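You operate a simulated robot arm through the tools that you are given. There is no shell and no other tool. Be economical: measure what you need, move in short steps, check, and stop when the job is done.

Carry out the task below with a simulated two-armed robot. There is one attempt and no reset: what you move stays moved.

JOB
Take the green sleeve and leave it on the top shelf of the drip rack. Take the green scoop and leave it on the white panel. Put the tin that says "oil tin" from the top of the lidded carton on the plate of post one and the tin marked "dye tin" on the top of the gear rack. Push the strip drawer shut. Fetch the white cover and set it on the top of the gear rack. Fetch the purple sleeve from the load stand and set it in the yellow filter. Press the run button two times. Take the yellow basket and put it on the cart rim opposite the brake. Fetch the yellow hub and set it on the black mat. Press the zero button three times. Turn the limit dial to 1.5 mm. Take the white pin and leave it on the top of the gear rack. The order is free. Set down upright: yellow basket, yellow hub, white pin.
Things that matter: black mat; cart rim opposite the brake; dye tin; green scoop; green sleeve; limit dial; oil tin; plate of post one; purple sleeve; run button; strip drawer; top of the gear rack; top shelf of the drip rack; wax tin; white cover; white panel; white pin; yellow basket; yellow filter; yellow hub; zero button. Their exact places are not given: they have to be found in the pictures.

The check looks at the end state, three seconds after you hand in, the way a careful person would. Anything else that was tipped, shoved, dropped, spilled or broken makes it a failure. A push-on lid holds only when it is set on centred and level and pressed home; a screw cap is set on level and turned clockwise until tight.

ROBOT AND FRAMES
Two 7-joint arms with two-finger parallel grippers on one trunk, on a base that drives. Base frame: it is fixed to the floor where the robot stands at the start and does not move with it; the origin is under the middle of the robot, x ahead of it, y to its left, z up. Lengths are in m, angles in degrees, forces in N, time in s.
The left shoulder is at the start at [0.05, 0.187, 1.16], the right one opposite. Places, roughly: black mat [-2.9, -1.1, 0.9]; cart rim opposite the brake [4.2, -2.1, 0.4]; green scoop (19x7x5 cm) [0.6, 0.1, 0.9]; green sleeve (5x5x10 cm) [0.5, 0, 0.9]; limit dial [-1.1, 0.5, 0.9]; plate of post one [3.3, -2.3, 0.7]; purple sleeve (5x5x6 cm) [1, 3.4, 0.8]; run button [2.4, 2.4, 0.7]; strip drawer [-2.7, -0.4, 0.8]; top of the gear rack [-1.3, 0.8, 0.8]; top shelf of the drip rack [-0.5, 3.2, 1.4]; white cover (9x6x3 cm) [-1.4, -1, 0.9]; white panel (24x17x1 cm) [3.6, -2.1, 0.4]; white pin (5x4x6 cm) [-1, -0.3, 0.9]; yellow basket (9x9x14 cm) [0.7, -0.3, 0.9]; yellow filter [3, 1, 0.75]; yellow hub (6x6x7 cm) [-1, 0, 0.9]; zero button [-1.1, 0.3, 0.9]. Payload 3.43 kg a hand.
The TCP of each hand is the grasp point between the finger pads, 0.03 m short of the fingertips. In the tool frame z runs along the fingers and y along their closing line. Largest opening 0.094 m; finger width 0.028, thickness 0.01; the body of the gripper, 0.05 by 0.096 m, starts 0.055 m behind the TCP.
Orientation is that of the tool frame in the base frame, as a unit quaternion [x, y, z, w]. With the fingers straight down and closing along the base's y, the tool's x points along the base's -x, its y along +y and its z along -z.

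CONTROLS
- The arms move only by the tool nudge_tool. It takes "left_moves", "right_moves" or both (then of equal length, played together; a hand with none holds still); each is a list of rows, each a list of 7 numbers: the opening in per cent of the stroke, from 0 (shut) to 100 (fully open), then the shift along the tool's x, y, z in m, then the turn, a rotation vector about the tool's x, y, z in degrees. In form: [[fingers, x, y, z, rx, ry, rz], ...]. A call has 1 to 20 rows; each row is the pose to reach, as a shift and turn from the pose commanded when the call began, along the tool's axes at that moment. A row lasts 0.2 s, in which the tool goes at most 0.05 m and 8.6 degrees; a call with a longer step from one row to the next is refused whole, and so is a gripper value outside its range. A pose out of reach is approached as far as the arm can. The call stops where the force on the tool passes 40 N (or 10 N more than at its start, if that is more) or the arm is blocked; 0.2 s more then pass. Each finger travels about 0.153 m/s and halts on what it meets, pressing with about 23 N; the grip force reading is that of the motor and also rises with nothing between the fingers. The clock runs only during rows and for 0.2 s after the last one: add rows that repeat a pose to give the fingers time. It gives the time, the measured TCP pose, the force on the tool (base axes), the opening and the grip force at its end, in the units of the frame above (readings bear some noise), with the torque about the TCP (base axes, N m) and any sound that the robot's microphone picked up.
- Cameras (640 x 400 px; columns grow to the right, rows downward): "scene" is now at [0.1018, -0.0752, 1.3178]; the picture's right is [-0.86, -0.51, 0.00], its down [-0.30, 0.52, -0.80] and it looks along [0.41, -0.69, -0.60] (base axes); focal length 214 px, centre (320, 200). "left" rides on the left gripper at [0.076, -0.014, -0.103] in its tool frame; the picture's right is [0.18, 0.98, 0.00], its down [-0.75, 0.14, -0.64] and it looks along [-0.63, 0.12, 0.77] (tool axes); focal length 243 px, centre (320, 200). "right" rides on the right gripper at [0.076, 0.014, -0.103] in its tool frame; the picture's right is [-0.18, 0.98, 0.00], its down [-0.75, -0.14, -0.64] and it looks along [-0.63, -0.12, 0.77] (tool axes); focal length 243 px, centre (320, 200).
- grab_frame(camera): a new picture of that camera. The clock stands still meanwhile.
- slide_trunk(by): slides the trunk up (or, below 0, down) by that many m; the arms and the scene camera ride with it, the base frame stays. It gives what a move gives, with no picture.
- roll_base(legs): drives the robot by 1 to 6 legs, each [ahead, left, turn to the left] in m, m and degrees, along the robot's own axes; the way and the turn of a leg run together, so that a leg with both is an arc; at most 1.5 m and 180 degrees a leg. The arms and the cameras ride along, it lands a little off, and it stops where it bumps. It gives what a move gives.
- pan_tilt(pan, tilt): turns the head with the scene camera to pan (to the left, within 80 degrees either way) and tilt (down, from -29 to 69), counted from straight ahead of the robot. It gives what a move gives.
- probe_pixels(camera, pixels): for up to 12 pixels [column, row] of the newest picture of that camera ("zoom" is the newest enlarged one), the place [x, y, z] in the base frame of the surface seen there, good to about 0.003 m. The clock stands still meanwhile.
- zoom(camera, box): a new picture of the part [left, top, right, bottom] of that camera's present view, enlarged. The clock stands still meanwhile.
- finish_job(): hands the job in; it is judged then, once.

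Keep the steps short. Do not move on a guess: measure, check each grasp and each placing, and mend mistakes. In all there are 364 turns and 308 pictures (those below and enlarged ones count). Leave the grippers open and the arms clear of the work at the hand-in unless told otherwise, and finish with a single line.

The tools are called after "Request:" by a JSON object that holds its "op" and its "data". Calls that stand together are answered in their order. nudge_tool: Moves the arms, as the interface text tells. Its arguments: {"type":"object","properties":{"left_moves":{"type":"array","items":{"type":"array","items":{"type":"number"}}},"right_moves":{"type":"array","items":{"type":"array","items":{"type":"number"}}}},"required":[]} The other tools are called the same way: slide_trunk (by) slides the trunk up or down; roll_base (legs) drives the base; pan_tilt (pan, tilt) turns the head that bears the scene camera; grab_frame (camera) takes a picture; probe_pixels (camera, pixels) gives the place of the surface under pixels of a picture; zoom (camera, box) takes an enlarged picture of a part of a camera's view; finish_job () hands the job in.

At the start:

```text
t: 0.0
left_eef_pos: [0.3724, 0.1516, 1.1338]
left_tool_rot: [-0.001, 1.0, 0.0, -0.001]
left_wrist_force: [-0.1, -0.2, 0.3]
left_moment: [0.0, 0.01, -0.01]
left_opening: 0.0938
left_grasp_force: 0.1
right_eef_pos: [0.3943, -0.2479, 1.1754]
right_tool_rot: [0.001, 1.0, 0.0, 0.0]
right_wrist_force: [0.4, -0.7, 0.4]
right_moment: [0.02, -0.01, 0.0]
right_opening: 0.094
right_grasp_force: 0.0
trunk travel left (down, up): [-0.375, 0.057]
robot x, y, heading: [-0.0008, -0.0002, 0.2]
head pan, tilt: [-59.6, 36.6]
```

scene: 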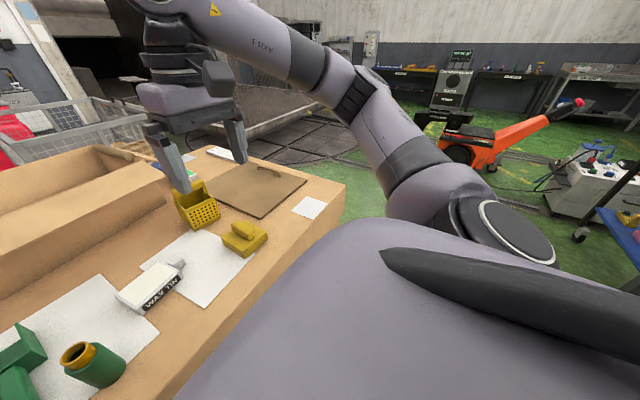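
right: 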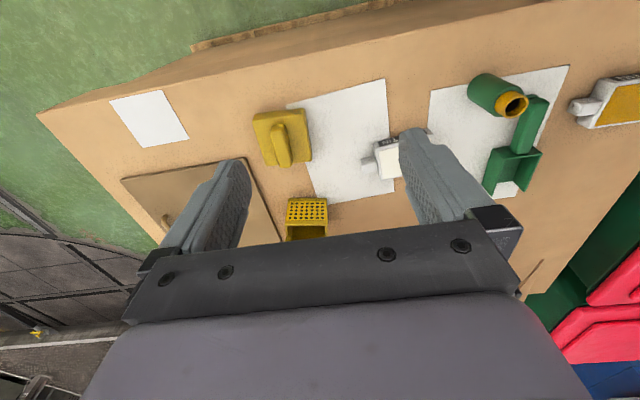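
left: 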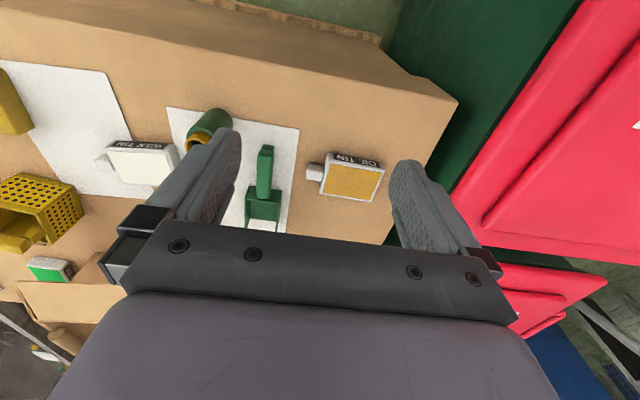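

I see a carton/table in front with green, yellow, white objects. I look ahead with the head first.

Request:
{"op": "pan_tilt", "data": {"pan": 0, "tilt": 45}}

Request:
{"op": "grab_frame", "data": {"camera": "scene"}}

```text
t: 1.3
left_eef_pos: [0.3744, 0.1531, 1.1334]
left_tool_rot: [0.0, 1.0, 0.0, 0.0]
left_wrist_force: [-1.1, -0.9, 1.1]
left_moment: [0.03, -0.02, 0.01]
left_opening: 0.094
left_grasp_force: 0.0
right_eef_pos: [0.3941, -0.2475, 1.1751]
right_tool_rot: [0.001, 1.0, 0.001, 0.0]
right_wrist_force: [-1.3, 0.6, 0.6]
right_moment: [0.01, -0.01, 0.01]
right_opening: 0.094
right_grasp_force: 0.0
trunk travel left (down, up): [-0.375, 0.057]
robot x, y, heading: [0.0003, -0.0044, 0.1]
head pan, tilt: [0.0, 45.0]
```

```text
304 pictures are left
```

scene: 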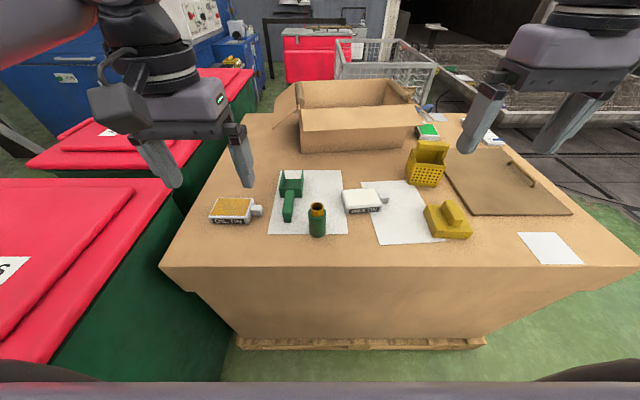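

I see the oil tin left, green scoop and sleeve, wax tin, yellow basket. Zoom and measure.

Request:
{"op": "zoom", "data": {"camera": "scene", "box": [190, 100, 490, 288]}}

Request:
{"op": "probe_pixels", "data": {"camera": "scene", "pixels": [[235, 203], [257, 209], [210, 214], [292, 175], [289, 212], [317, 207], [317, 228], [360, 198], [430, 150], [425, 172], [200, 258], [455, 218]]}}

```text
2.13 times, centred on (340, 194) of scene
```

zoom: 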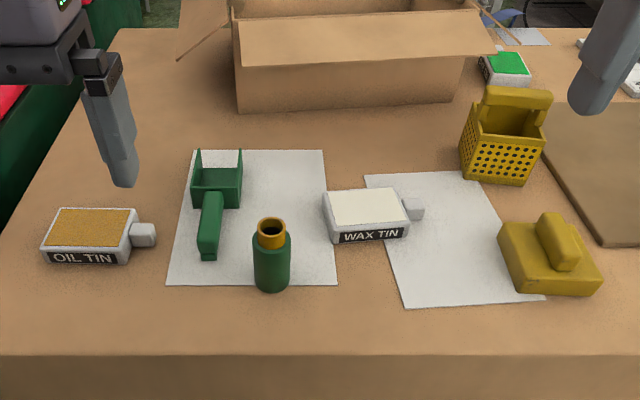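

```text
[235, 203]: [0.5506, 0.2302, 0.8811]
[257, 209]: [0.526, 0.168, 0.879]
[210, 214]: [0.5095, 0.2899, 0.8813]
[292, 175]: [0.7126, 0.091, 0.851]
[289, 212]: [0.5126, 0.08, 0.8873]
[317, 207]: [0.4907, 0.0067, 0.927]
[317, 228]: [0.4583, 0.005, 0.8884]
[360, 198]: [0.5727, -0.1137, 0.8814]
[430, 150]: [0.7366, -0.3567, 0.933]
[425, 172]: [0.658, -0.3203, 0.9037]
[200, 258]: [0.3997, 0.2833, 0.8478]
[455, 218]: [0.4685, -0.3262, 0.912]
```

Carton top is at z≈0.848. Look around for a map before doing anything.

Request:
{"op": "pan_tilt", "data": {"pan": -30, "tilt": 15}}

Request:
{"op": "grab_frame", "data": {"camera": "scene"}}

Request:
{"op": "pan_tilt", "data": {"pan": 60, "tilt": 15}}

Request:
{"op": "grab_frame", "data": {"camera": "scene"}}

```text
t: 2.2
left_eef_pos: [0.3748, 0.1526, 1.1326]
left_tool_rot: [-0.001, 1.0, 0.0, 0.0]
left_wrist_force: [0.1, 0.1, 0.0]
left_moment: [0.0, 0.0, -0.01]
left_opening: 0.0939
left_grasp_force: 0.0
right_eef_pos: [0.3942, -0.2468, 1.174]
right_tool_rot: [0.001, 1.0, 0.0, 0.001]
right_wrist_force: [-0.1, 0.0, 0.6]
right_moment: [0.0, 0.0, -0.01]
right_opening: 0.0939
right_grasp_force: 0.0
trunk travel left (down, up): [-0.375, 0.057]
robot x, y, heading: [0.0015, -0.0006, -0.2]
head pan, tilt: [-30.0, 15.0]
```

```text
302 pictures are left
```

scene: 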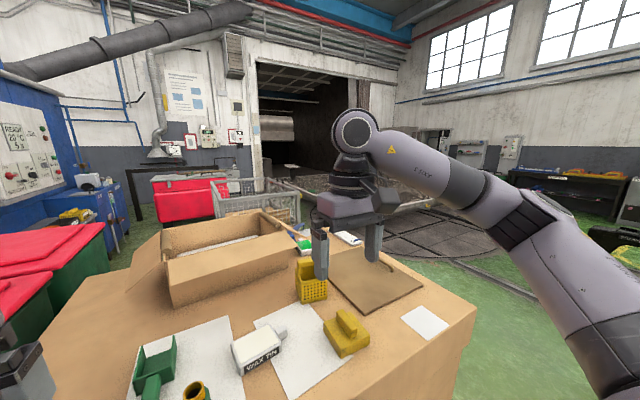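

```text
t: 3.9
left_eef_pos: [0.3736, 0.1527, 1.1331]
left_tool_rot: [-0.002, 1.0, 0.0, 0.001]
left_wrist_force: [-0.3, 0.2, -0.6]
left_moment: [0.02, 0.0, 0.0]
left_opening: 0.094
left_grasp_force: 0.0
right_eef_pos: [0.3934, -0.2477, 1.1751]
right_tool_rot: [0.001, 1.0, 0.0, 0.001]
right_wrist_force: [0.5, -0.1, 0.6]
right_moment: [0.0, 0.02, 0.0]
right_opening: 0.0938
right_grasp_force: 0.1
trunk travel left (down, up): [-0.375, 0.057]
robot x, y, heading: [0.0015, 0.0009, 0.0]
head pan, tilt: [60.0, 15.0]
```

```text
301 pictures are left
```

scene: 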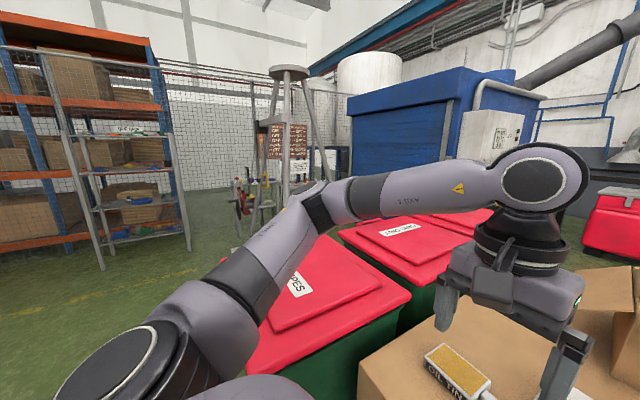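

Look at right half of carton top and zoom on the other tins.

Request:
{"op": "pan_tilt", "data": {"pan": -30, "tilt": 30}}

Request:
{"op": "zoom", "data": {"camera": "scene", "box": [230, 80, 480, 236]}}

Request:
{"op": "pan_tilt", "data": {"pan": -70, "tilt": 12}}

Request:
{"op": "grab_frame", "data": {"camera": "scene"}}

```text
t: 5.5
left_eef_pos: [0.3744, 0.1522, 1.1322]
left_tool_rot: [-0.001, 1.0, 0.0, 0.0]
left_wrist_force: [-0.1, -1.1, 0.2]
left_moment: [0.04, 0.0, -0.02]
left_opening: 0.094
left_grasp_force: 0.0
right_eef_pos: [0.3939, -0.2485, 1.1748]
right_tool_rot: [0.001, 1.0, 0.0, 0.001]
right_wrist_force: [0.0, -0.1, 0.1]
right_moment: [-0.01, -0.03, 0.0]
right_opening: 0.0939
right_grasp_force: 0.0
trunk travel left (down, up): [-0.375, 0.057]
robot x, y, heading: [-0.0003, -0.0007, -0.1]
head pan, tilt: [-30.0, 30.0]
```

```text
2.56 times, centred on (355, 158) of scene
```

zoom: 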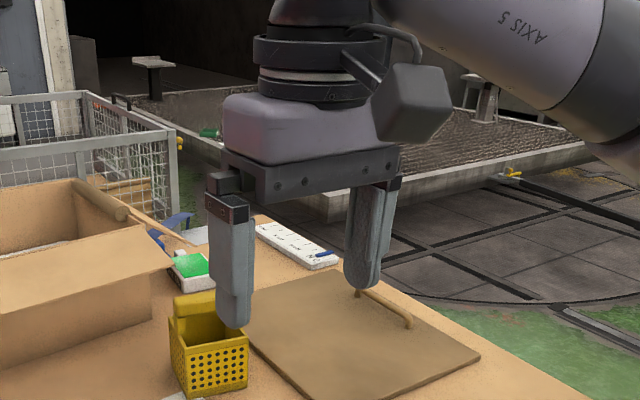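

```text
t: 6.6
left_eef_pos: [0.3749, 0.1519, 1.1329]
left_tool_rot: [-0.001, 1.0, 0.001, 0.0]
left_wrist_force: [0.3, 0.5, -0.3]
left_moment: [0.01, 0.0, 0.04]
left_opening: 0.0938
left_grasp_force: 0.1
right_eef_pos: [0.3948, -0.2479, 1.175]
right_tool_rot: [0.001, 1.0, -0.001, 0.001]
right_wrist_force: [0.6, -0.5, -0.1]
right_moment: [0.0, 0.01, -0.04]
right_opening: 0.0938
right_grasp_force: 0.2
trunk travel left (down, up): [-0.375, 0.057]
robot x, y, heading: [0.0031, 0.0008, -0.1]
head pan, tilt: [-70.0, 12.0]
```

```text
299 pictures are left
```

scene: 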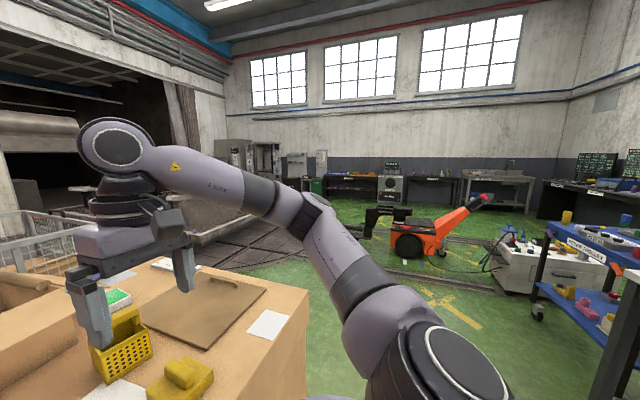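

Measure tin and scoop through the wrist cameras' pictures.

Request:
{"op": "probe_pixels", "data": {"camera": "left", "pixels": [[328, 155], [382, 168], [374, 201], [320, 190], [315, 172], [352, 178], [266, 150], [261, 190], [258, 175], [250, 205], [277, 205]]}}

Request:
{"op": "zoom", "data": {"camera": "left", "box": [160, 80, 420, 243]}}

```text
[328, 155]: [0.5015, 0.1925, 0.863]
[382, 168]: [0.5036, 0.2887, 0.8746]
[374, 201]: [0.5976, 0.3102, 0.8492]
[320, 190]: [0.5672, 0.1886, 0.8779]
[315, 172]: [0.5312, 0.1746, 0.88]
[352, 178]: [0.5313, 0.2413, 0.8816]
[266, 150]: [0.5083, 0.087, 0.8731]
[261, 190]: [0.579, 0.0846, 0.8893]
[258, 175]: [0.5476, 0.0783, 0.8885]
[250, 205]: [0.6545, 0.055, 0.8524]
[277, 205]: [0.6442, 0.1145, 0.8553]
```

```text
2.45 times, centred on (290, 162) of left
```

zoom: 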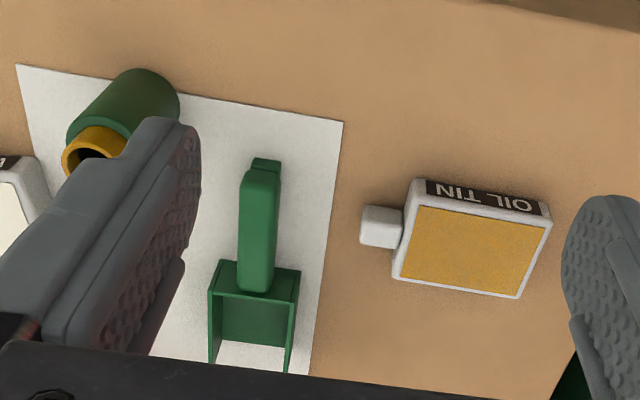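

Left hand: go above the oil tin, turning the fingers to close along x.

Request:
{"op": "nudge_tool", "data": {"left_moves": [[100, -0.015, 0.008, 0, 0, 0, 8.5], [100, -0.03, 0.016, 0, 0, 0, 17], [100, -0.045, 0.024, 0, 0, 0, 25.5], [100, -0.06, 0.032, 0, 0, 0, 34], [100, -0.075, 0.04, 0.01, 0, 0, 42.5], [100, -0.09, 0.048, 0.02, 0, 0, 51], [100, -0.105, 0.056, 0.04, 0, 0, 59.5], [100, -0.12, 0.064, 0.06, 0, 0, 68], [100, -0.135, 0.072, 0.08, 0, 0, 76], [100, -0.15, 0.08, 0.1, 0, 0, 84], [100, -0.165, 0.0875, 0.12, 0, 0, 90]]}}

Request:
{"op": "grab_frame", "data": {"camera": "left"}}

```text
t: 9.0
left_eef_pos: [0.4253, 0.1905, 1.0128]
left_tool_rot: [0.544, 0.829, 0.118, 0.054]
left_wrist_force: [-0.4, -0.2, -0.2]
left_moment: [-0.04, 0.0, 0.02]
left_opening: 0.0939
left_grasp_force: 0.1
left hand out of reach, approached as far as the arm can: row 6, 7, 8, 9, 10, 11
right_eef_pos: [0.3952, -0.2471, 1.1731]
right_tool_rot: [0.001, 1.0, 0.001, 0.0]
right_wrist_force: [-0.1, 0.4, 0.0]
right_moment: [0.0, 0.0, 0.03]
right_opening: 0.0939
right_grasp_force: 0.0
trunk travel left (down, up): [-0.375, 0.057]
robot x, y, heading: [-0.0044, -0.002, 0.1]
head pan, tilt: [-70.0, 12.0]
```

```text
297 pictures are left
```

left: 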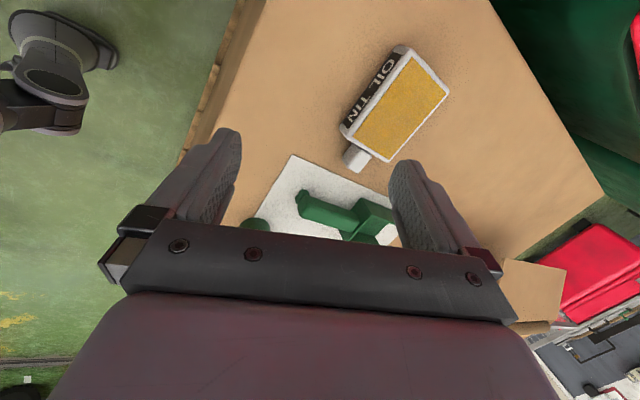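

The pose was out of reach. Drive 0.1 m nearer, then mend the turn.

Request:
{"op": "roll_base", "data": {"legs": [[0.1, 0, 0]]}}

Request:
{"op": "nudge_tool", "data": {"left_moves": [[100, 0, 0, 0, 3.5, -1.3, 5.8], [100, 0, 0, 0, 7, -2.6, 11.6], [100, 0, 0, 0, 10.5, -3.9, 17.4], [100, 0, 0, 0, 14.1, -5.2, 23.3]]}}

```text
t: 10.1
left_eef_pos: [0.4794, 0.1894, 1.0146]
left_tool_rot: [0.544, 0.829, 0.119, 0.054]
left_wrist_force: [-0.7, 0.0, 0.4]
left_moment: [0.03, 0.0, 0.0]
left_opening: 0.0943
left_grasp_force: 0.0
right_eef_pos: [0.4488, -0.2485, 1.1756]
right_tool_rot: [0.002, 1.0, 0.0, 0.0]
right_wrist_force: [-0.5, 0.0, 0.2]
right_moment: [0.01, -0.02, -0.01]
right_opening: 0.094
right_grasp_force: 0.1
trunk travel left (down, up): [-0.375, 0.057]
robot x, y, heading: [0.0499, -0.0022, -0.1]
head pan, tilt: [-70.0, 12.0]
stopped in leg 1: the robot was blocked; the commanded pose is now the measured one
```

```text
t: 11.1
left_eef_pos: [0.3974, 0.1459, 1.0134]
left_tool_rot: [0.619, 0.785, -0.002, 0.026]
left_wrist_force: [1.1, -1.1, 2.2]
left_moment: [0.06, -0.01, 0.0]
left_opening: 0.094
left_grasp_force: 0.1
left hand out of reach, approached as far as the arm can: row 1, 2, 3, 4
right_eef_pos: [0.4491, -0.2484, 1.1747]
right_tool_rot: [0.001, 1.0, 0.001, 0.0]
right_wrist_force: [-0.5, -0.6, -0.2]
right_moment: [-0.05, 0.01, -0.02]
right_opening: 0.094
right_grasp_force: 0.1
trunk travel left (down, up): [-0.375, 0.057]
robot x, y, heading: [0.0554, 0.0022, 0.3]
head pan, tilt: [-70.0, 12.0]
```

Blocked by the carton at x=0.05. Test the reach of the right hand straight ahead with fingers down at working height.

Request:
{"op": "nudge_tool", "data": {"right_moves": [[100, 0, 0.04, 0.02, 0, 0, 0], [100, 0, 0.08, 0.04, 0, 0, 0], [100, 0, 0.12, 0.06, 0, 0, 0], [100, -0.04, 0.12, 0.08, 0, 0, 0], [100, -0.08, 0.12, 0.1, 0, 0, 0], [100, -0.12, 0.12, 0.12, 0, 0, 0], [100, -0.16, 0.12, 0.12, 0, 0, 0], [100, -0.2, 0.12, 0.12, 0, 0, 0]]}}

Request:
{"op": "grab_frame", "data": {"camera": "right"}}

```text
t: 12.9
left_eef_pos: [0.3978, 0.1439, 1.0144]
left_tool_rot: [0.619, 0.784, -0.005, 0.031]
left_wrist_force: [1.0, 0.4, 0.8]
left_moment: [-0.03, 0.01, -0.02]
left_opening: 0.0939
left_grasp_force: 0.0
right_eef_pos: [0.6497, -0.1297, 1.0497]
right_tool_rot: [0.0, 1.0, 0.0, 0.0]
right_wrist_force: [0.2, -0.1, -0.3]
right_moment: [-0.01, 0.03, -0.01]
right_opening: 0.0941
right_grasp_force: 0.1
trunk travel left (down, up): [-0.375, 0.057]
robot x, y, heading: [0.0554, -0.0001, -0.2]
head pan, tilt: [-70.0, 12.0]
```

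```text
296 pictures are left
```

right: 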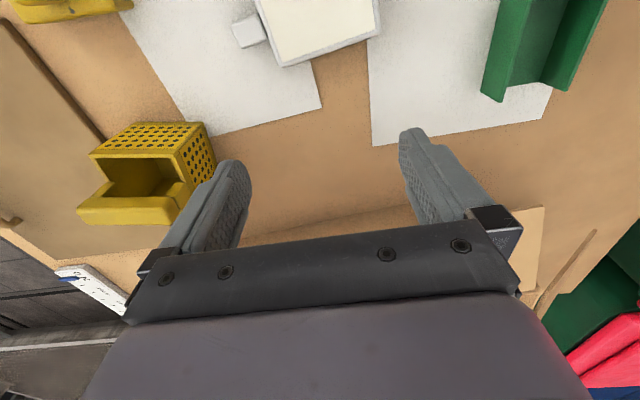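

Reach is fine (0.65). The turn direction is the limit; turn left hand the other way.

Request:
{"op": "nudge_tool", "data": {"left_moves": [[100, 0, 0, -0.02, 0, 0, -8.3], [100, 0, 0, -0.04, 0, 0, -16.6], [100, 0, 0, -0.05, 0, 0, -24.9], [100, 0, 0, -0.05, 0, 0, -33.2], [100, 0, 0, -0.05, 0, 0, -41.5], [100, 0, 0, -0.05, 0, 0, -49.8], [100, 0, 0, -0.05, 0, 0, -58.1], [100, 0, 0, -0.05, 0, 0, -66.4], [100, 0, 0, -0.05, 0, 0, -74.7], [100, 0, 0, -0.05, 0, 0, -83], [100, 0, 0, -0.05, 0, 0, -91.3], [100, 0, 0, -0.05, 0, 0, -99.6], [100, 0, 0, -0.05, 0, 0, -107.9], [100, 0, 0, -0.05, 0, 0, -116.2], [100, 0, 0, -0.05, 0, 0, -124.5], [100, 0, 0, -0.05, 0, 0, -132.8], [100, 0, 0, -0.05, 0, 0, -141.1], [100, 0, 0, -0.05, 0, 0, -149.4], [100, 0, 0, -0.05, 0, 0, -157.7], [100, 0, 0, -0.05, 0, 0, -166]]}}

```text
t: 17.1
left_eef_pos: [0.3957, 0.1455, 1.0646]
left_tool_rot: [-0.704, 0.709, -0.03, -0.001]
left_wrist_force: [-0.8, 0.4, -0.3]
left_moment: [0.01, 0.0, -0.01]
left_opening: 0.094
left_grasp_force: 0.0
right_eef_pos: [0.6489, -0.1303, 1.0509]
right_tool_rot: [0.002, 1.0, 0.0, 0.0]
right_wrist_force: [-0.5, 0.6, -0.5]
right_moment: [-0.02, 0.05, -0.01]
right_opening: 0.0944
right_grasp_force: 0.0
trunk travel left (down, up): [-0.375, 0.057]
robot x, y, heading: [0.0537, -0.0026, -0.1]
head pan, tilt: [-70.0, 12.0]
```

Now move left hand above the tin and level it.

Request:
{"op": "nudge_tool", "data": {"left_moves": [[100, -0.025, -0.036, 0.0, -1, -1, -0.2], [100, -0.05, -0.072, 0.02, -2.4, -2.4, -0.4], [100, -0.0945, -0.09, 0.04, -2.4, -2.4, -0.4], [100, -0.0945, -0.12, 0.06, -2.4, -2.4, -0.4], [100, -0.0945, -0.144, 0.08, -2.4, -2.4, -0.4], [100, -0.0945, -0.144, 0.1, -2.4, -2.4, -0.4]]}}

Request:
{"op": "grab_frame", "data": {"camera": "left"}}

```text
refused: row 3 steps farther than a row can; nothing moved
```

```text
295 pictures are left
```

left: 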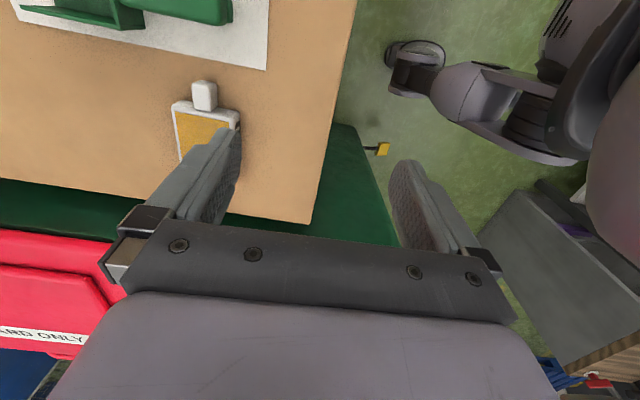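

Request:
{"op": "nudge_tool", "data": {"left_moves": [[100, -0.025, -0.036, 0.0, -1, -1, -0.2], [100, -0.05, -0.06, 0.02, -2.4, -2.4, -0.4], [100, -0.08, -0.09, 0.04, -2.4, -2.4, -0.4], [100, -0.0945, -0.12, 0.06, -2.4, -2.4, -0.4], [100, -0.0945, -0.144, 0.08, -2.4, -2.4, -0.4], [100, -0.0945, -0.144, 0.1, -2.4, -2.4, -0.4]]}}

Request:
{"op": "grab_frame", "data": {"camera": "left"}}

```text
t: 18.5
left_eef_pos: [0.5449, 0.2347, 0.9658]
left_tool_rot: [-0.706, 0.709, -0.001, -0.001]
left_wrist_force: [0.0, -0.2, 0.3]
left_moment: [0.04, -0.01, -0.02]
left_opening: 0.0939
left_grasp_force: 0.0
right_eef_pos: [0.649, -0.1293, 1.0492]
right_tool_rot: [0.002, 1.0, 0.0, -0.001]
right_wrist_force: [-0.5, 0.7, 0.2]
right_moment: [-0.01, 0.0, 0.01]
right_opening: 0.0938
right_grasp_force: 0.0
trunk travel left (down, up): [-0.375, 0.057]
robot x, y, heading: [0.0583, 0.0008, -0.4]
head pan, tilt: [-70.0, 12.0]
```

```text
294 pictures are left
```

left: 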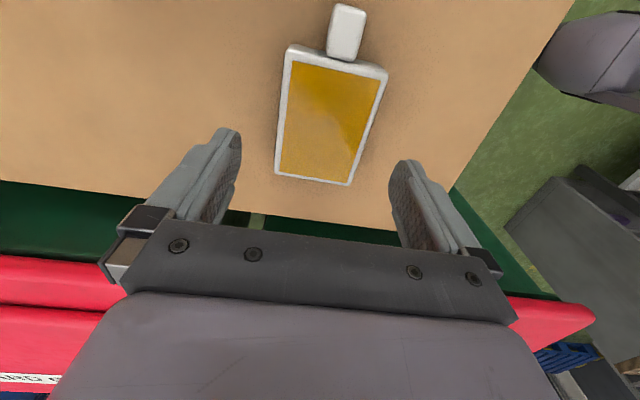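

Request:
{"op": "probe_pixels", "data": {"camera": "left", "pixels": [[292, 52], [384, 76], [349, 183], [279, 171], [327, 120], [280, 115], [370, 130]]}}

```text
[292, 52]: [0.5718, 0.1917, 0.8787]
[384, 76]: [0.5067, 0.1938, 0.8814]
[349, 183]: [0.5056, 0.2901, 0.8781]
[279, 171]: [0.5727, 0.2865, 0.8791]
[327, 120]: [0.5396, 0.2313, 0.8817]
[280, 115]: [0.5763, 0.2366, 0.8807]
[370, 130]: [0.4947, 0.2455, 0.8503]
```

Descend to z≈0.884 and close.

Request:
{"op": "nudge_tool", "data": {"left_moves": [[100, -0.005, 0.006, 0.03, 0, 0, 0], [100, -0.005, 0.006, 0.06, 0, 0, 0], [100, -0.005, 0.006, 0.081, 0, 0, 0], [0, -0.005, 0.006, 0.081, 0, 0, 0], [0, -0.005, 0.006, 0.081, 0, 0, 0], [0, -0.005, 0.006, 0.081, 0, 0, 0]]}}

```text
t: 19.9
left_eef_pos: [0.5386, 0.2422, 0.8867]
left_tool_rot: [-0.706, 0.708, 0.0, 0.0]
left_wrist_force: [1.7, 2.7, -0.3]
left_moment: [0.25, -0.23, 0.01]
left_opening: 0.0759
left_grasp_force: 23.4
right_eef_pos: [0.6488, -0.1304, 1.0498]
right_tool_rot: [0.002, 1.0, 0.0, -0.001]
right_wrist_force: [0.2, 0.1, -0.7]
right_moment: [-0.01, 0.0, 0.02]
right_opening: 0.0939
right_grasp_force: 0.1
trunk travel left (down, up): [-0.375, 0.057]
robot x, y, heading: [0.057, -0.002, 0.1]
head pan, tilt: [-70.0, 12.0]
```

Gripped (0.076). Lift left out to the side, and take the right hand over the scoop handle.

Request:
{"op": "nudge_tool", "data": {"left_moves": [[0, 0, 0, -0.04, 0, 0, 0], [0, 0, 0, -0.08, 0, 0, 0], [0, -0.02, 0.03, -0.12, 0, 0, 0], [0, -0.04, 0.06, -0.15, 0, 0, 0], [0, -0.06, 0.09, -0.17, 0, 0, 0], [0, -0.06, 0.12, -0.18, 0, 0, 0], [0, -0.06, 0.12, -0.18, 0, 0, 0]], "right_moves": [[80, 0, 0, 0, 0, 0, 0], [80, 0, 0, 0, 0, 0, 0], [80, 0.03, 0.03, 0, 0, 0, 0], [80, 0.06, 0.07, 0, 0, 0, 0], [80, 0.094, 0.11, 0, 0, 0, 0], [80, 0.094, 0.15, 0.02, 0, 0, 0], [80, 0.094, 0.19, 0.04, 0, 0, 0]]}}

Request:
{"op": "nudge_tool", "data": {"right_moves": [[80, 0, 0.022, 0.02, 0, 0, 0]]}}

Request:
{"op": "grab_frame", "data": {"camera": "right"}}

```text
refused: row 3 steps farther than a row can; nothing moved
```

```text
t: 20.3
left_eef_pos: [0.5373, 0.2411, 0.8865]
left_tool_rot: [-0.706, 0.708, -0.001, -0.002]
left_wrist_force: [-0.4, 1.0, 0.5]
left_moment: [0.25, -0.11, 0.07]
left_opening: 0.0759
left_grasp_force: 22.8
right_eef_pos: [0.6501, -0.107, 1.0313]
right_tool_rot: [0.003, 1.0, 0.0, -0.001]
right_wrist_force: [-1.4, 0.4, -0.1]
right_moment: [0.04, 0.01, 0.02]
right_opening: 0.0752
right_grasp_force: 0.0
trunk travel left (down, up): [-0.375, 0.057]
robot x, y, heading: [0.0592, -0.0021, -0.2]
head pan, tilt: [-70.0, 12.0]
```

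```text
293 pictures are left
```

right: 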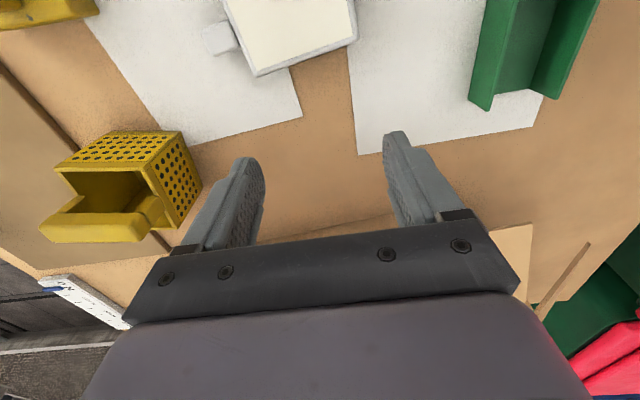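

Redo with shorter steps.

Request:
{"op": "nudge_tool", "data": {"left_moves": [[0, 0, 0, -0.04, 0, 0, 0], [0, 0, 0, -0.08, 0, 0, 0], [0, -0.015, 0.025, -0.115, 0, 0, 0], [0, -0.03, 0.05, -0.145, 0, 0, 0], [0, -0.045, 0.08, -0.165, 0, 0, 0], [0, -0.06, 0.11, -0.18, 0, 0, 0], [0, -0.06, 0.12, -0.18, 0, 0, 0]], "right_moves": [[80, 0, 0, 0, 0, 0, 0], [80, 0.02, 0.02, 0, 0, 0, 0], [80, 0.045, 0.05, 0, 0, 0, 0], [80, 0.07, 0.08, 0, 0, 0, 0], [80, 0.094, 0.11, 0, 0, 0, 0], [80, 0.095, 0.15, 0.01, 0, 0, 0], [80, 0.095, 0.19, 0.02, 0, 0, 0]]}}

Request:
{"op": "grab_frame", "data": {"camera": "right"}}

Request:
{"op": "grab_frame", "data": {"camera": "left"}}

```text
t: 21.9
left_eef_pos: [0.4207, 0.3028, 1.0646]
left_tool_rot: [-0.706, 0.708, -0.001, -0.002]
left_wrist_force: [-0.9, 0.8, -5.6]
left_moment: [0.03, -0.01, -0.01]
left_opening: 0.0756
left_grasp_force: 23.3
right_eef_pos: [0.5583, 0.0839, 1.017]
right_tool_rot: [0.002, 1.0, 0.0, -0.001]
right_wrist_force: [0.2, 0.5, 0.8]
right_moment: [0.0, 0.0, 0.04]
right_opening: 0.0754
right_grasp_force: 0.0
trunk travel left (down, up): [-0.375, 0.057]
robot x, y, heading: [0.0583, -0.0004, -0.1]
head pan, tilt: [-70.0, 12.0]
```

```text
292 pictures are left
```

right: 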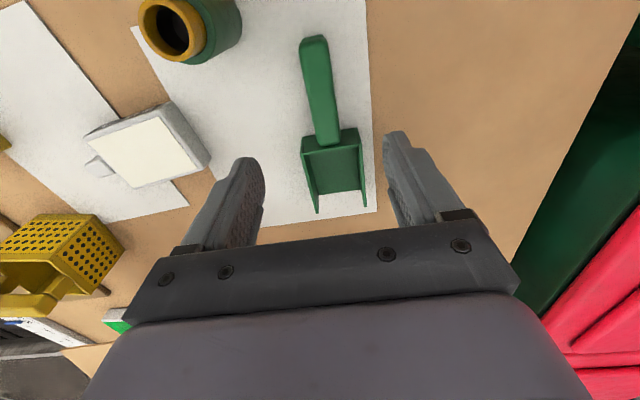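

```text
291 pictures are left
```

left: 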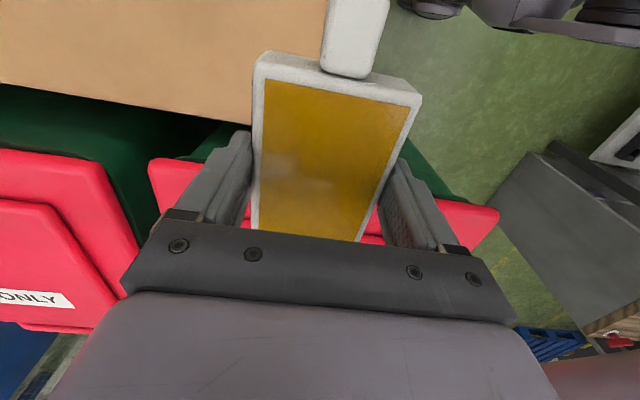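

Tin is held. Probe the scoop in the right picture.

Request:
{"op": "probe_pixels", "data": {"camera": "right", "pixels": [[314, 45], [318, 80], [327, 120], [331, 140], [318, 200], [362, 180], [304, 165], [335, 165]]}}

```text
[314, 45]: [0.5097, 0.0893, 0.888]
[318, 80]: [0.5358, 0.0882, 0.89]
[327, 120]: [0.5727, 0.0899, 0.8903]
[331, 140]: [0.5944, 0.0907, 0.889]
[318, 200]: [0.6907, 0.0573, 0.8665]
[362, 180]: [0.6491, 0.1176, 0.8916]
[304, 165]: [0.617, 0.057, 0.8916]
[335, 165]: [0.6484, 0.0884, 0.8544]
```

Descend on the handle and close.

Request:
{"op": "nudge_tool", "data": {"right_moves": [[80, -0.01, 0.0056, 0.04, 0, 0, 0], [80, -0.01, 0.0056, 0.08, 0, 0, 0], [80, -0.01, 0.0056, 0.115, 0, 0, 0], [80, -0.01, 0.0056, 0.132, 0, 0, 0], [0, -0.01, 0.0056, 0.132, 0, 0, 0], [0, -0.01, 0.0056, 0.132, 0, 0, 0], [0, -0.01, 0.0056, 0.132, 0, 0, 0], [0, -0.01, 0.0056, 0.132, 0, 0, 0]]}}

Request:
{"op": "nudge_tool", "data": {"right_moves": [[0, 0, 0, -0.04, 0, 0, 0], [0, 0, 0, -0.08, 0, 0, 0], [0, 0, 0, -0.12, 0, 0, 0], [0, 0.03, -0.02, -0.15, 0, 0, 0], [0, 0.06, -0.05, -0.17, 0, 0, 0], [0, 0.09, -0.08, -0.18, 0, 0, 0], [0, 0.12, -0.11, -0.18, 0, 0, 0]]}}

Request:
{"op": "grab_frame", "data": {"camera": "right"}}

```text
t: 23.7
left_eef_pos: [0.4212, 0.3022, 1.0666]
left_tool_rot: [-0.706, 0.708, -0.002, -0.001]
left_wrist_force: [-0.2, 0.5, -5.4]
left_moment: [0.02, 0.02, -0.01]
left_opening: 0.0759
left_grasp_force: 23.2
right_eef_pos: [0.578, 0.0728, 0.8877]
right_tool_rot: [0.019, 1.0, -0.002, 0.006]
right_wrist_force: [7.7, 3.6, 19.8]
right_moment: [0.02, -0.09, 0.03]
right_opening: 0.0298
right_grasp_force: 22.8
trunk travel left (down, up): [-0.375, 0.057]
robot x, y, heading: [0.0598, -0.0047, -0.1]
head pan, tilt: [-70.0, 12.0]
```

```text
t: 25.3
left_eef_pos: [0.4211, 0.3013, 1.0666]
left_tool_rot: [-0.706, 0.708, 0.0, -0.001]
left_wrist_force: [0.4, 0.4, -3.7]
left_moment: [0.05, 0.0, 0.03]
left_opening: 0.0758
left_grasp_force: 23.0
right_eef_pos: [0.4453, -0.0211, 1.063]
right_tool_rot: [0.003, 1.0, 0.001, 0.0]
right_wrist_force: [-0.4, -0.7, 0.2]
right_moment: [-0.04, -0.01, -0.02]
right_opening: 0.0297
right_grasp_force: 23.0
trunk travel left (down, up): [-0.375, 0.057]
robot x, y, heading: [0.0565, -0.0015, -0.4]
head pan, tilt: [-70.0, 12.0]
```

```text
290 pictures are left
```

right: 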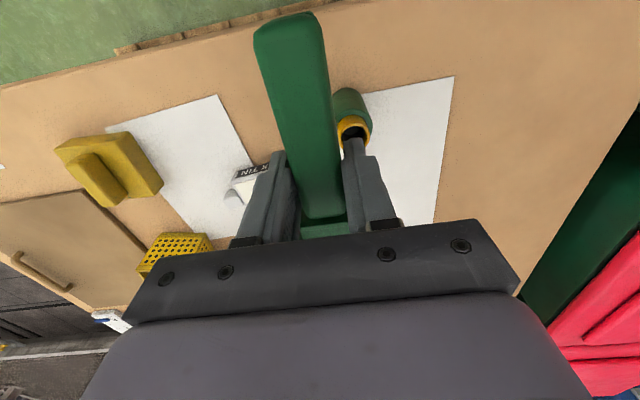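

Scoop held. Check the carton top, back off and look toward the wagon.

Request:
{"op": "roll_base", "data": {"legs": [[-0.2, 0, 0], [0, -0.8, 0]]}}

Request:
{"op": "pan_tilt", "data": {"pan": -10, "tilt": 25}}

Request:
{"op": "grab_frame", "data": {"camera": "scene"}}

Request:
{"op": "pan_tilt", "data": {"pan": -65, "tilt": 25}}

Request:
{"op": "grab_frame", "data": {"camera": "scene"}}

```text
t: 30.9
left_eef_pos: [0.2126, -0.523, 1.0652]
left_tool_rot: [-0.7, 0.714, -0.001, -0.001]
left_wrist_force: [-0.5, -0.2, -5.2]
left_moment: [0.01, 0.0, 0.0]
left_opening: 0.0759
left_grasp_force: 22.4
right_eef_pos: [0.2325, -0.8472, 1.0628]
right_tool_rot: [0.01, 1.0, 0.0, -0.001]
right_wrist_force: [-0.1, 0.0, -0.8]
right_moment: [0.03, 0.04, 0.0]
right_opening: 0.03
right_grasp_force: 22.8
trunk travel left (down, up): [-0.375, 0.057]
robot x, y, heading: [-0.1566, -0.8213, -1.1]
head pan, tilt: [-70.0, 12.0]
```

```text
t: 32.2
left_eef_pos: [0.2118, -0.525, 1.066]
left_tool_rot: [-0.7, 0.714, -0.001, -0.001]
left_wrist_force: [0.1, 0.2, -4.6]
left_moment: [0.02, -0.01, 0.01]
left_opening: 0.0757
left_grasp_force: 23.0
right_eef_pos: [0.2318, -0.8462, 1.062]
right_tool_rot: [0.01, 1.0, 0.0, -0.002]
right_wrist_force: [0.8, 0.6, -0.4]
right_moment: [-0.03, 0.01, -0.01]
right_opening: 0.0297
right_grasp_force: 23.2
trunk travel left (down, up): [-0.375, 0.057]
robot x, y, heading: [-0.1576, -0.8249, -0.9]
head pan, tilt: [-10.0, 25.0]
```

```text
289 pictures are left
```

scene: 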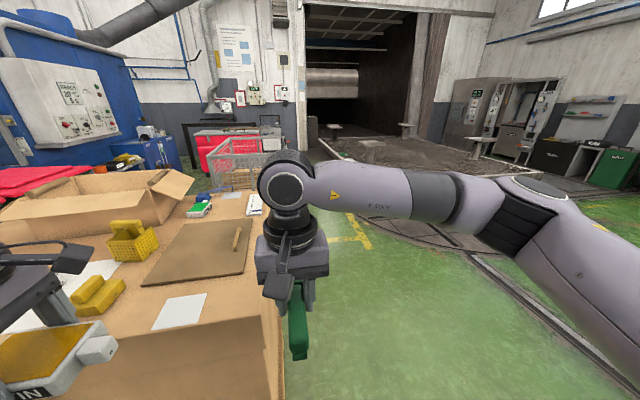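

```text
t: 33.4
left_eef_pos: [0.2121, -0.5236, 1.0661]
left_tool_rot: [-0.701, 0.713, -0.001, -0.002]
left_wrist_force: [0.0, 0.1, -4.1]
left_moment: [0.03, 0.0, -0.02]
left_opening: 0.0757
left_grasp_force: 23.3
right_eef_pos: [0.2326, -0.8471, 1.0625]
right_tool_rot: [0.009, 1.0, 0.0, -0.001]
right_wrist_force: [-0.4, -0.4, -0.6]
right_moment: [-0.02, 0.02, -0.03]
right_opening: 0.0299
right_grasp_force: 22.7
trunk travel left (down, up): [-0.375, 0.057]
robot x, y, heading: [-0.1548, -0.8187, -1.1]
head pan, tilt: [-65.0, 25.0]
```

```text
288 pictures are left
```

scene: 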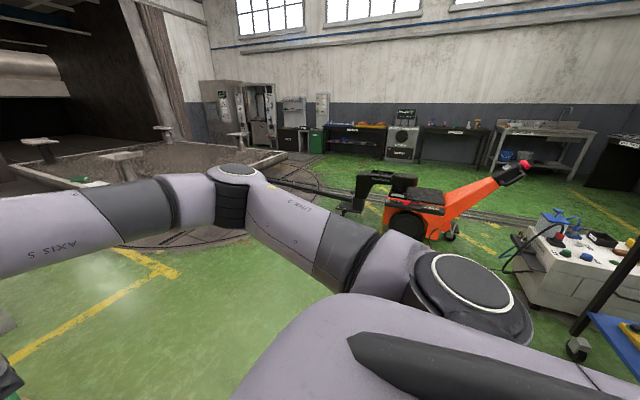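

Open floor toward the wagon. Measure its posts and edges.

Request:
{"op": "probe_pixels", "data": {"camera": "scene", "pixels": [[38, 141], [122, 155], [163, 128], [238, 135], [80, 178], [78, 162], [200, 240], [40, 180], [285, 155], [345, 205], [170, 270], [260, 165]]}}

Request:
{"op": "zoom", "data": {"camera": "scene", "box": [0, 90, 320, 290]}}

```text
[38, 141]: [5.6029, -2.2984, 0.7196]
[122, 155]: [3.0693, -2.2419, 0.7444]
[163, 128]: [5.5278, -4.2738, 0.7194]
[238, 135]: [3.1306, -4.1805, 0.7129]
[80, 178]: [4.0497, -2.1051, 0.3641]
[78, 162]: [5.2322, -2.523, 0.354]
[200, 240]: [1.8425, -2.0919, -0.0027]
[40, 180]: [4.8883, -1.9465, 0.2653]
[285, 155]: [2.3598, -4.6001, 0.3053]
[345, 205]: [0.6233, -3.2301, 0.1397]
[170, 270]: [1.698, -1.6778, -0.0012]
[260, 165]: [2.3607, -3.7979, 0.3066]
```

```text
2.00 times, centred on (160, 190) of scene
```

zoom: 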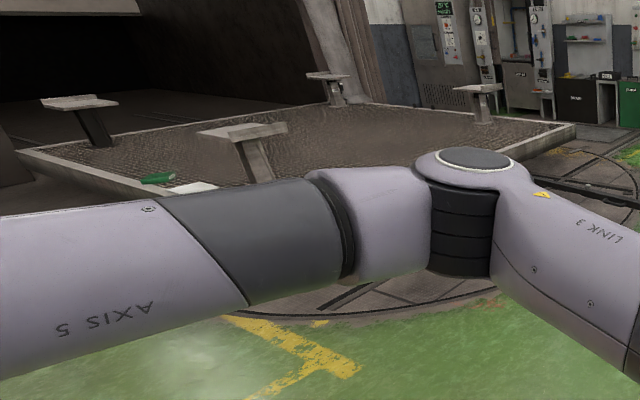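

Drive along y≈-1.2 to beside the wagon and turn to face it.

Request:
{"op": "roll_base", "data": {"legs": [[0, -0.35, 1], [1.5, 0, 0], [1.5, 0, 0], [0.5, 0, 0], [0, 0, -90]]}}

Request:
{"op": "pan_tilt", "data": {"pan": 0, "tilt": 45}}

Request:
{"op": "grab_frame", "data": {"camera": "scene"}}

```text
t: 46.2
left_eef_pos: [2.2958, -0.9143, 1.0654]
left_tool_rot: [-0.698, 0.716, 0.001, -0.003]
left_wrist_force: [1.6, 0.4, -5.3]
left_moment: [0.03, 0.01, 0.03]
left_opening: 0.0757
left_grasp_force: 23.0
right_eef_pos: [2.3143, -1.2349, 1.062]
right_tool_rot: [0.01, 1.0, 0.001, -0.001]
right_wrist_force: [0.8, 0.5, -0.1]
right_moment: [0.0, 0.04, 0.0]
right_opening: 0.0297
right_grasp_force: 22.8
trunk travel left (down, up): [-0.375, 0.057]
robot x, y, heading: [1.9225, -1.2081, -1.2]
head pan, tilt: [-65.0, 25.0]
stopped in leg 3: the robot was blocked; the commanded pose is now the measured one
```

```text
t: 47.6
left_eef_pos: [2.295, -0.9136, 1.0666]
left_tool_rot: [-0.7, 0.714, -0.001, -0.002]
left_wrist_force: [-0.8, 0.0, -5.6]
left_moment: [0.03, 0.03, 0.01]
left_opening: 0.0759
left_grasp_force: 22.8
right_eef_pos: [2.314, -1.2362, 1.0631]
right_tool_rot: [0.01, 1.0, 0.0, -0.001]
right_wrist_force: [0.4, 0.2, -0.4]
right_moment: [-0.01, 0.03, 0.03]
right_opening: 0.0298
right_grasp_force: 23.4
trunk travel left (down, up): [-0.375, 0.057]
robot x, y, heading: [1.9245, -1.2103, -1.1]
head pan, tilt: [0.0, 45.0]
```

```text
286 pictures are left
```

scene: 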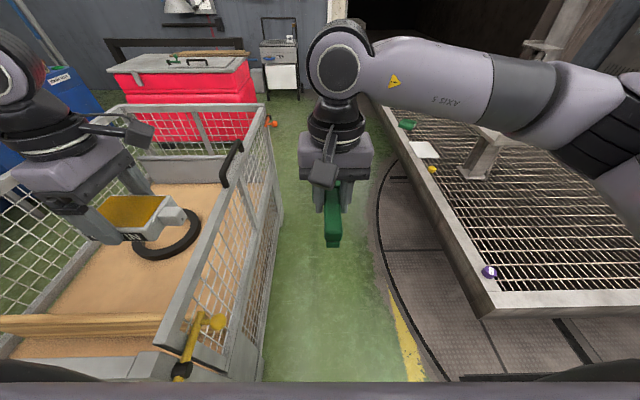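

The cage truck blocks me. Measure the corridor between cage and wagon.

Request:
{"op": "probe_pixels", "data": {"camera": "scene", "pixels": [[258, 370], [283, 215], [270, 130], [180, 350], [487, 312], [400, 170], [424, 149], [408, 124], [433, 170], [490, 145], [545, 45], [392, 120]]}}

Request:
{"op": "zoom", "data": {"camera": "scene", "box": [340, 80, 500, 180]}}

```text
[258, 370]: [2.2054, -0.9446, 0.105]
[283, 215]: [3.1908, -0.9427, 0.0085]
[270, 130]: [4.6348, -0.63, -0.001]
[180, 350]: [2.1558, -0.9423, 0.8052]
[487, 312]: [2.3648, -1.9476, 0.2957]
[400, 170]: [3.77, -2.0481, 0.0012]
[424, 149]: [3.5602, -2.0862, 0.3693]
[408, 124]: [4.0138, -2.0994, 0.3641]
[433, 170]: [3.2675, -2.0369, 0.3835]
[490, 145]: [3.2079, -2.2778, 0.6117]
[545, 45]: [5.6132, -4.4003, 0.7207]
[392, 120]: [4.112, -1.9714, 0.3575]
```

```text
4.00 times, centred on (420, 130) of scene
```

zoom: 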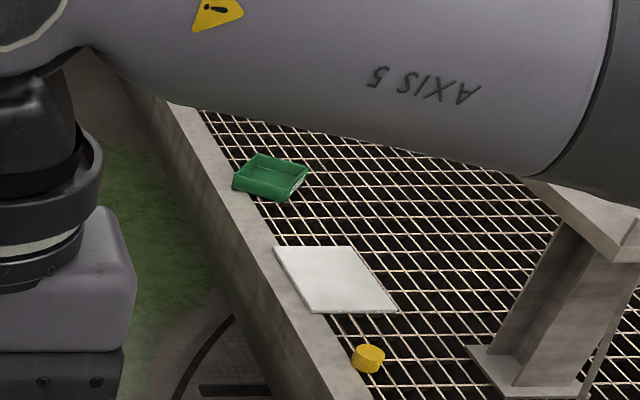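

Corridor is ~1 m wide (y −0.94 to −1.95). Back off, shift right, drive down its middle to x≈3.35, turn to face wagon.

Request:
{"op": "roll_base", "data": {"legs": [[-0.12, 0, 1.1], [0, -0.24, 0], [1.45, 0, 0], [0, 0, -90]]}}

Request:
{"op": "pan_tilt", "data": {"pan": 0, "tilt": 50}}

Request:
{"op": "grab_frame", "data": {"camera": "scene"}}

```text
t: 61.1
left_eef_pos: [3.5896, -1.8145, 1.0663]
left_tool_rot: [0.016, 1.0, 0.0, -0.001]
left_wrist_force: [-0.1, 0.0, -5.0]
left_moment: [0.06, -0.04, -0.02]
left_opening: 0.0758
left_grasp_force: 23.7
right_eef_pos: [3.2671, -1.8307, 1.0627]
right_tool_rot: [0.718, 0.697, 0.001, -0.001]
right_wrist_force: [-0.3, -1.5, -0.3]
right_moment: [0.0, 0.04, 0.0]
right_opening: 0.0298
right_grasp_force: 22.5
trunk travel left (down, up): [-0.375, 0.057]
robot x, y, heading: [3.2993, -1.4397, -91.7]
head pan, tilt: [0.0, 45.0]
```

```text
t: 61.7
left_eef_pos: [3.5901, -1.8152, 1.0657]
left_tool_rot: [0.015, 1.0, 0.002, -0.001]
left_wrist_force: [-0.3, 0.5, -4.1]
left_moment: [0.0, -0.06, -0.04]
left_opening: 0.0758
left_grasp_force: 23.0
right_eef_pos: [3.267, -1.8312, 1.0626]
right_tool_rot: [0.717, 0.697, 0.0, 0.001]
right_wrist_force: [0.0, 0.4, -1.0]
right_moment: [0.02, 0.01, 0.02]
right_opening: 0.0298
right_grasp_force: 23.0
trunk travel left (down, up): [-0.375, 0.057]
robot x, y, heading: [3.2985, -1.4441, -91.6]
head pan, tilt: [0.0, 50.0]
```

```text
284 pictures are left
```

scene: 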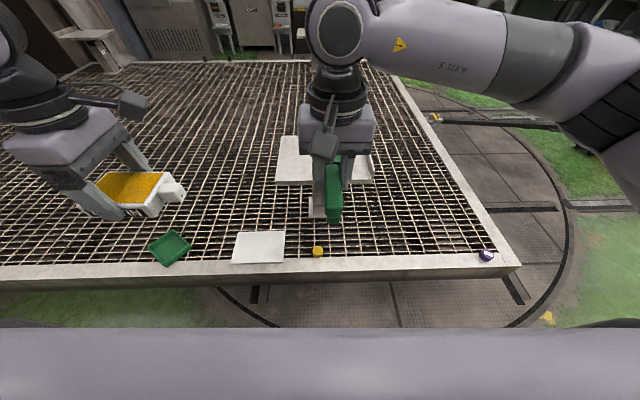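

Request:
{"op": "probe_pixels", "data": {"camera": "scene", "pixels": [[236, 260], [283, 260], [240, 235], [284, 234], [318, 251], [170, 248], [283, 140], [280, 182], [370, 180], [362, 150], [260, 270], [300, 165]]}}

Request:
{"op": "zoom", "data": {"camera": "scene", "box": [220, 100, 420, 280]}}

```text
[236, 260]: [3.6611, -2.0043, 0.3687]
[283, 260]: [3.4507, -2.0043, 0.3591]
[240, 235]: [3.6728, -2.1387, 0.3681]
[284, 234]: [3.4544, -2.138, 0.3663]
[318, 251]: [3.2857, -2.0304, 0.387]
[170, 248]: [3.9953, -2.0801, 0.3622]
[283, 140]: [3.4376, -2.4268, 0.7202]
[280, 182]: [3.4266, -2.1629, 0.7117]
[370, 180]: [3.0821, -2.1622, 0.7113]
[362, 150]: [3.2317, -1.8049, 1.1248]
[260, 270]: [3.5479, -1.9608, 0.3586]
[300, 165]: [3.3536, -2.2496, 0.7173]
```

```text
2.22 times, centred on (320, 190) of scene
```

zoom: 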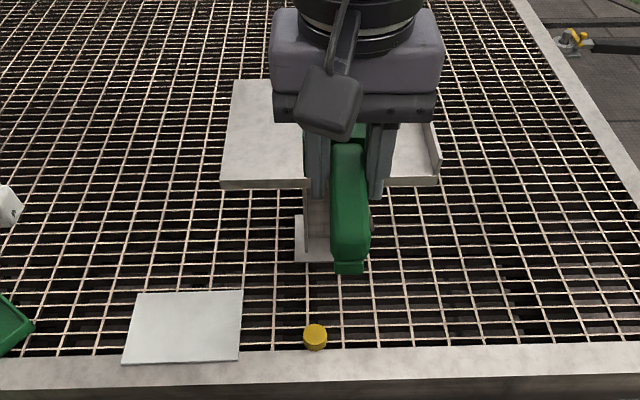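

Plate of post one: x 3.08–3.44, y −2.16…−2.43, z 0.718. Panel: x 3.44–3.68, y −2.0…−2.15, z 0.368. Position the base for the left hand to place the tin.

Request:
{"op": "roll_base", "data": {"legs": [[0, -0.18, 1.6], [0.2, 0, 0]]}}

```text
t: 64.5
left_eef_pos: [3.4138, -1.9866, 1.0645]
left_tool_rot: [0.002, 1.0, 0.002, -0.002]
left_wrist_force: [-0.2, 0.5, -4.0]
left_moment: [0.01, -0.02, 0.03]
left_opening: 0.0756
left_grasp_force: 22.9
right_eef_pos: [3.0925, -2.0133, 1.0622]
right_tool_rot: [0.708, 0.707, 0.0, 0.0]
right_wrist_force: [-0.3, -0.4, -0.2]
right_moment: [0.02, 0.02, 0.02]
right_opening: 0.0298
right_grasp_force: 23.4
trunk travel left (down, up): [-0.375, 0.057]
robot x, y, heading: [3.1111, -1.6243, -90.1]
head pan, tilt: [0.0, 50.0]
stopped in leg 2: the robot was blocked; the commanded pose is now the measured one
```

Move tin over plate.

Request:
{"op": "nudge_tool", "data": {"left_moves": [[0, 0.02, -0.03, 0, 0, 0, 0], [0, 0.04, -0.065, 0, 0, 0, 0], [0, 0.06, -0.1, 0, 0, 0, 0], [0, 0.08, -0.135, 0.02, 0, 0, 0], [0, 0.1, -0.17, 0.04, 0, 0, 0], [0, 0.114, -0.205, 0.06, 0, 0, 0], [0, 0.114, -0.24, 0.08, 0, 0, 0], [0, 0.114, -0.263, 0.11, 0, 0, 0], [0, 0.114, -0.263, 0.15, 0, 0, 0], [0, 0.114, -0.263, 0.19, 0, 0, 0], [0, 0.114, -0.263, 0.23, 0, 0, 0]]}}

Request:
{"op": "grab_frame", "data": {"camera": "scene"}}

Request:
{"op": "grab_frame", "data": {"camera": "left"}}

```text
t: 66.9
left_eef_pos: [3.2979, -2.2412, 0.8332]
left_tool_rot: [0.002, 1.0, 0.001, -0.002]
left_wrist_force: [0.0, 0.6, -4.2]
left_moment: [-0.02, -0.03, 0.01]
left_opening: 0.0759
left_grasp_force: 22.8
left hand out of reach, approached as far as the arm can: row 11
right_eef_pos: [3.0927, -2.0148, 1.0629]
right_tool_rot: [0.708, 0.707, 0.0, -0.001]
right_wrist_force: [0.1, 0.0, -1.7]
right_moment: [0.01, 0.01, 0.02]
right_opening: 0.0301
right_grasp_force: 23.7
trunk travel left (down, up): [-0.375, 0.057]
robot x, y, heading: [3.1096, -1.6241, -90.0]
head pan, tilt: [0.0, 50.0]
```

```text
282 pictures are left
```

scene: 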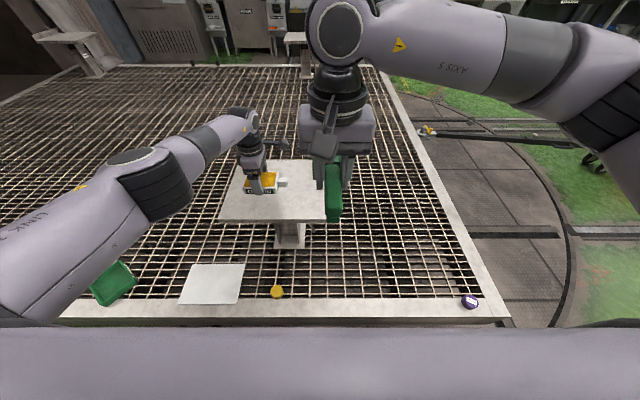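

```text
281 pictures are left
```

left: 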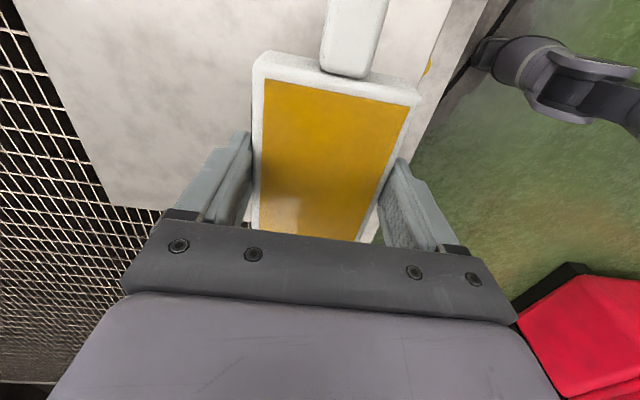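

Lower with the trunk.

Request:
{"op": "slide_trunk", "data": {"by": -0.066}}

Request:
{"op": "zoom", "data": {"camera": "scene", "box": [200, 130, 360, 230]}}

```text
t: 68.0
left_eef_pos: [3.297, -2.2406, 0.7683]
left_tool_rot: [0.002, 1.0, 0.002, -0.002]
left_wrist_force: [0.6, 0.5, -4.8]
left_moment: [0.01, -0.05, 0.0]
left_opening: 0.0759
left_grasp_force: 22.9
right_eef_pos: [3.0922, -2.0135, 0.9951]
right_tool_rot: [0.708, 0.706, -0.001, 0.0]
right_wrist_force: [0.5, -1.1, -0.2]
right_moment: [-0.03, 0.0, 0.0]
right_opening: 0.0299
right_grasp_force: 22.6
trunk travel left (down, up): [-0.309, 0.123]
robot x, y, heading: [3.1111, -1.6235, -89.8]
head pan, tilt: [0.0, 50.0]
```

```text
4.00 times, centred on (280, 180) of scene
```

zoom: 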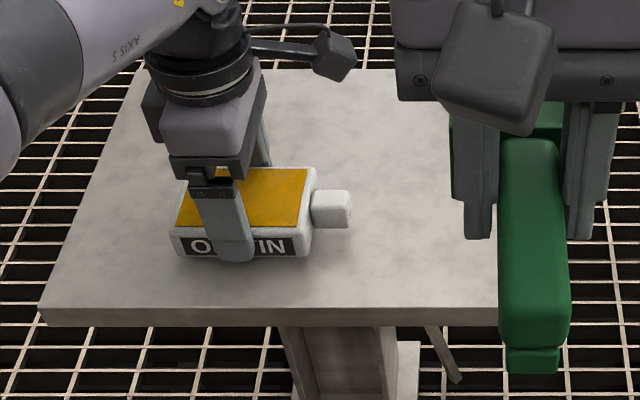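

Request:
{"op": "slide_trunk", "data": {"by": -0.009}}

```text
t: 68.5
left_eef_pos: [3.2971, -2.2403, 0.7583]
left_tool_rot: [0.001, 1.0, 0.002, -0.002]
left_wrist_force: [-0.9, -0.5, -5.2]
left_moment: [0.01, -0.01, -0.03]
left_opening: 0.0759
left_grasp_force: 23.0
right_eef_pos: [3.0924, -2.0141, 0.9872]
right_tool_rot: [0.707, 0.707, 0.001, -0.001]
right_wrist_force: [0.4, -0.5, -0.7]
right_moment: [0.01, 0.01, 0.0]
right_opening: 0.0298
right_grasp_force: 22.5
trunk travel left (down, up): [-0.3, 0.132]
robot x, y, heading: [3.1121, -1.6234, -89.9]
head pan, tilt: [0.0, 50.0]
```

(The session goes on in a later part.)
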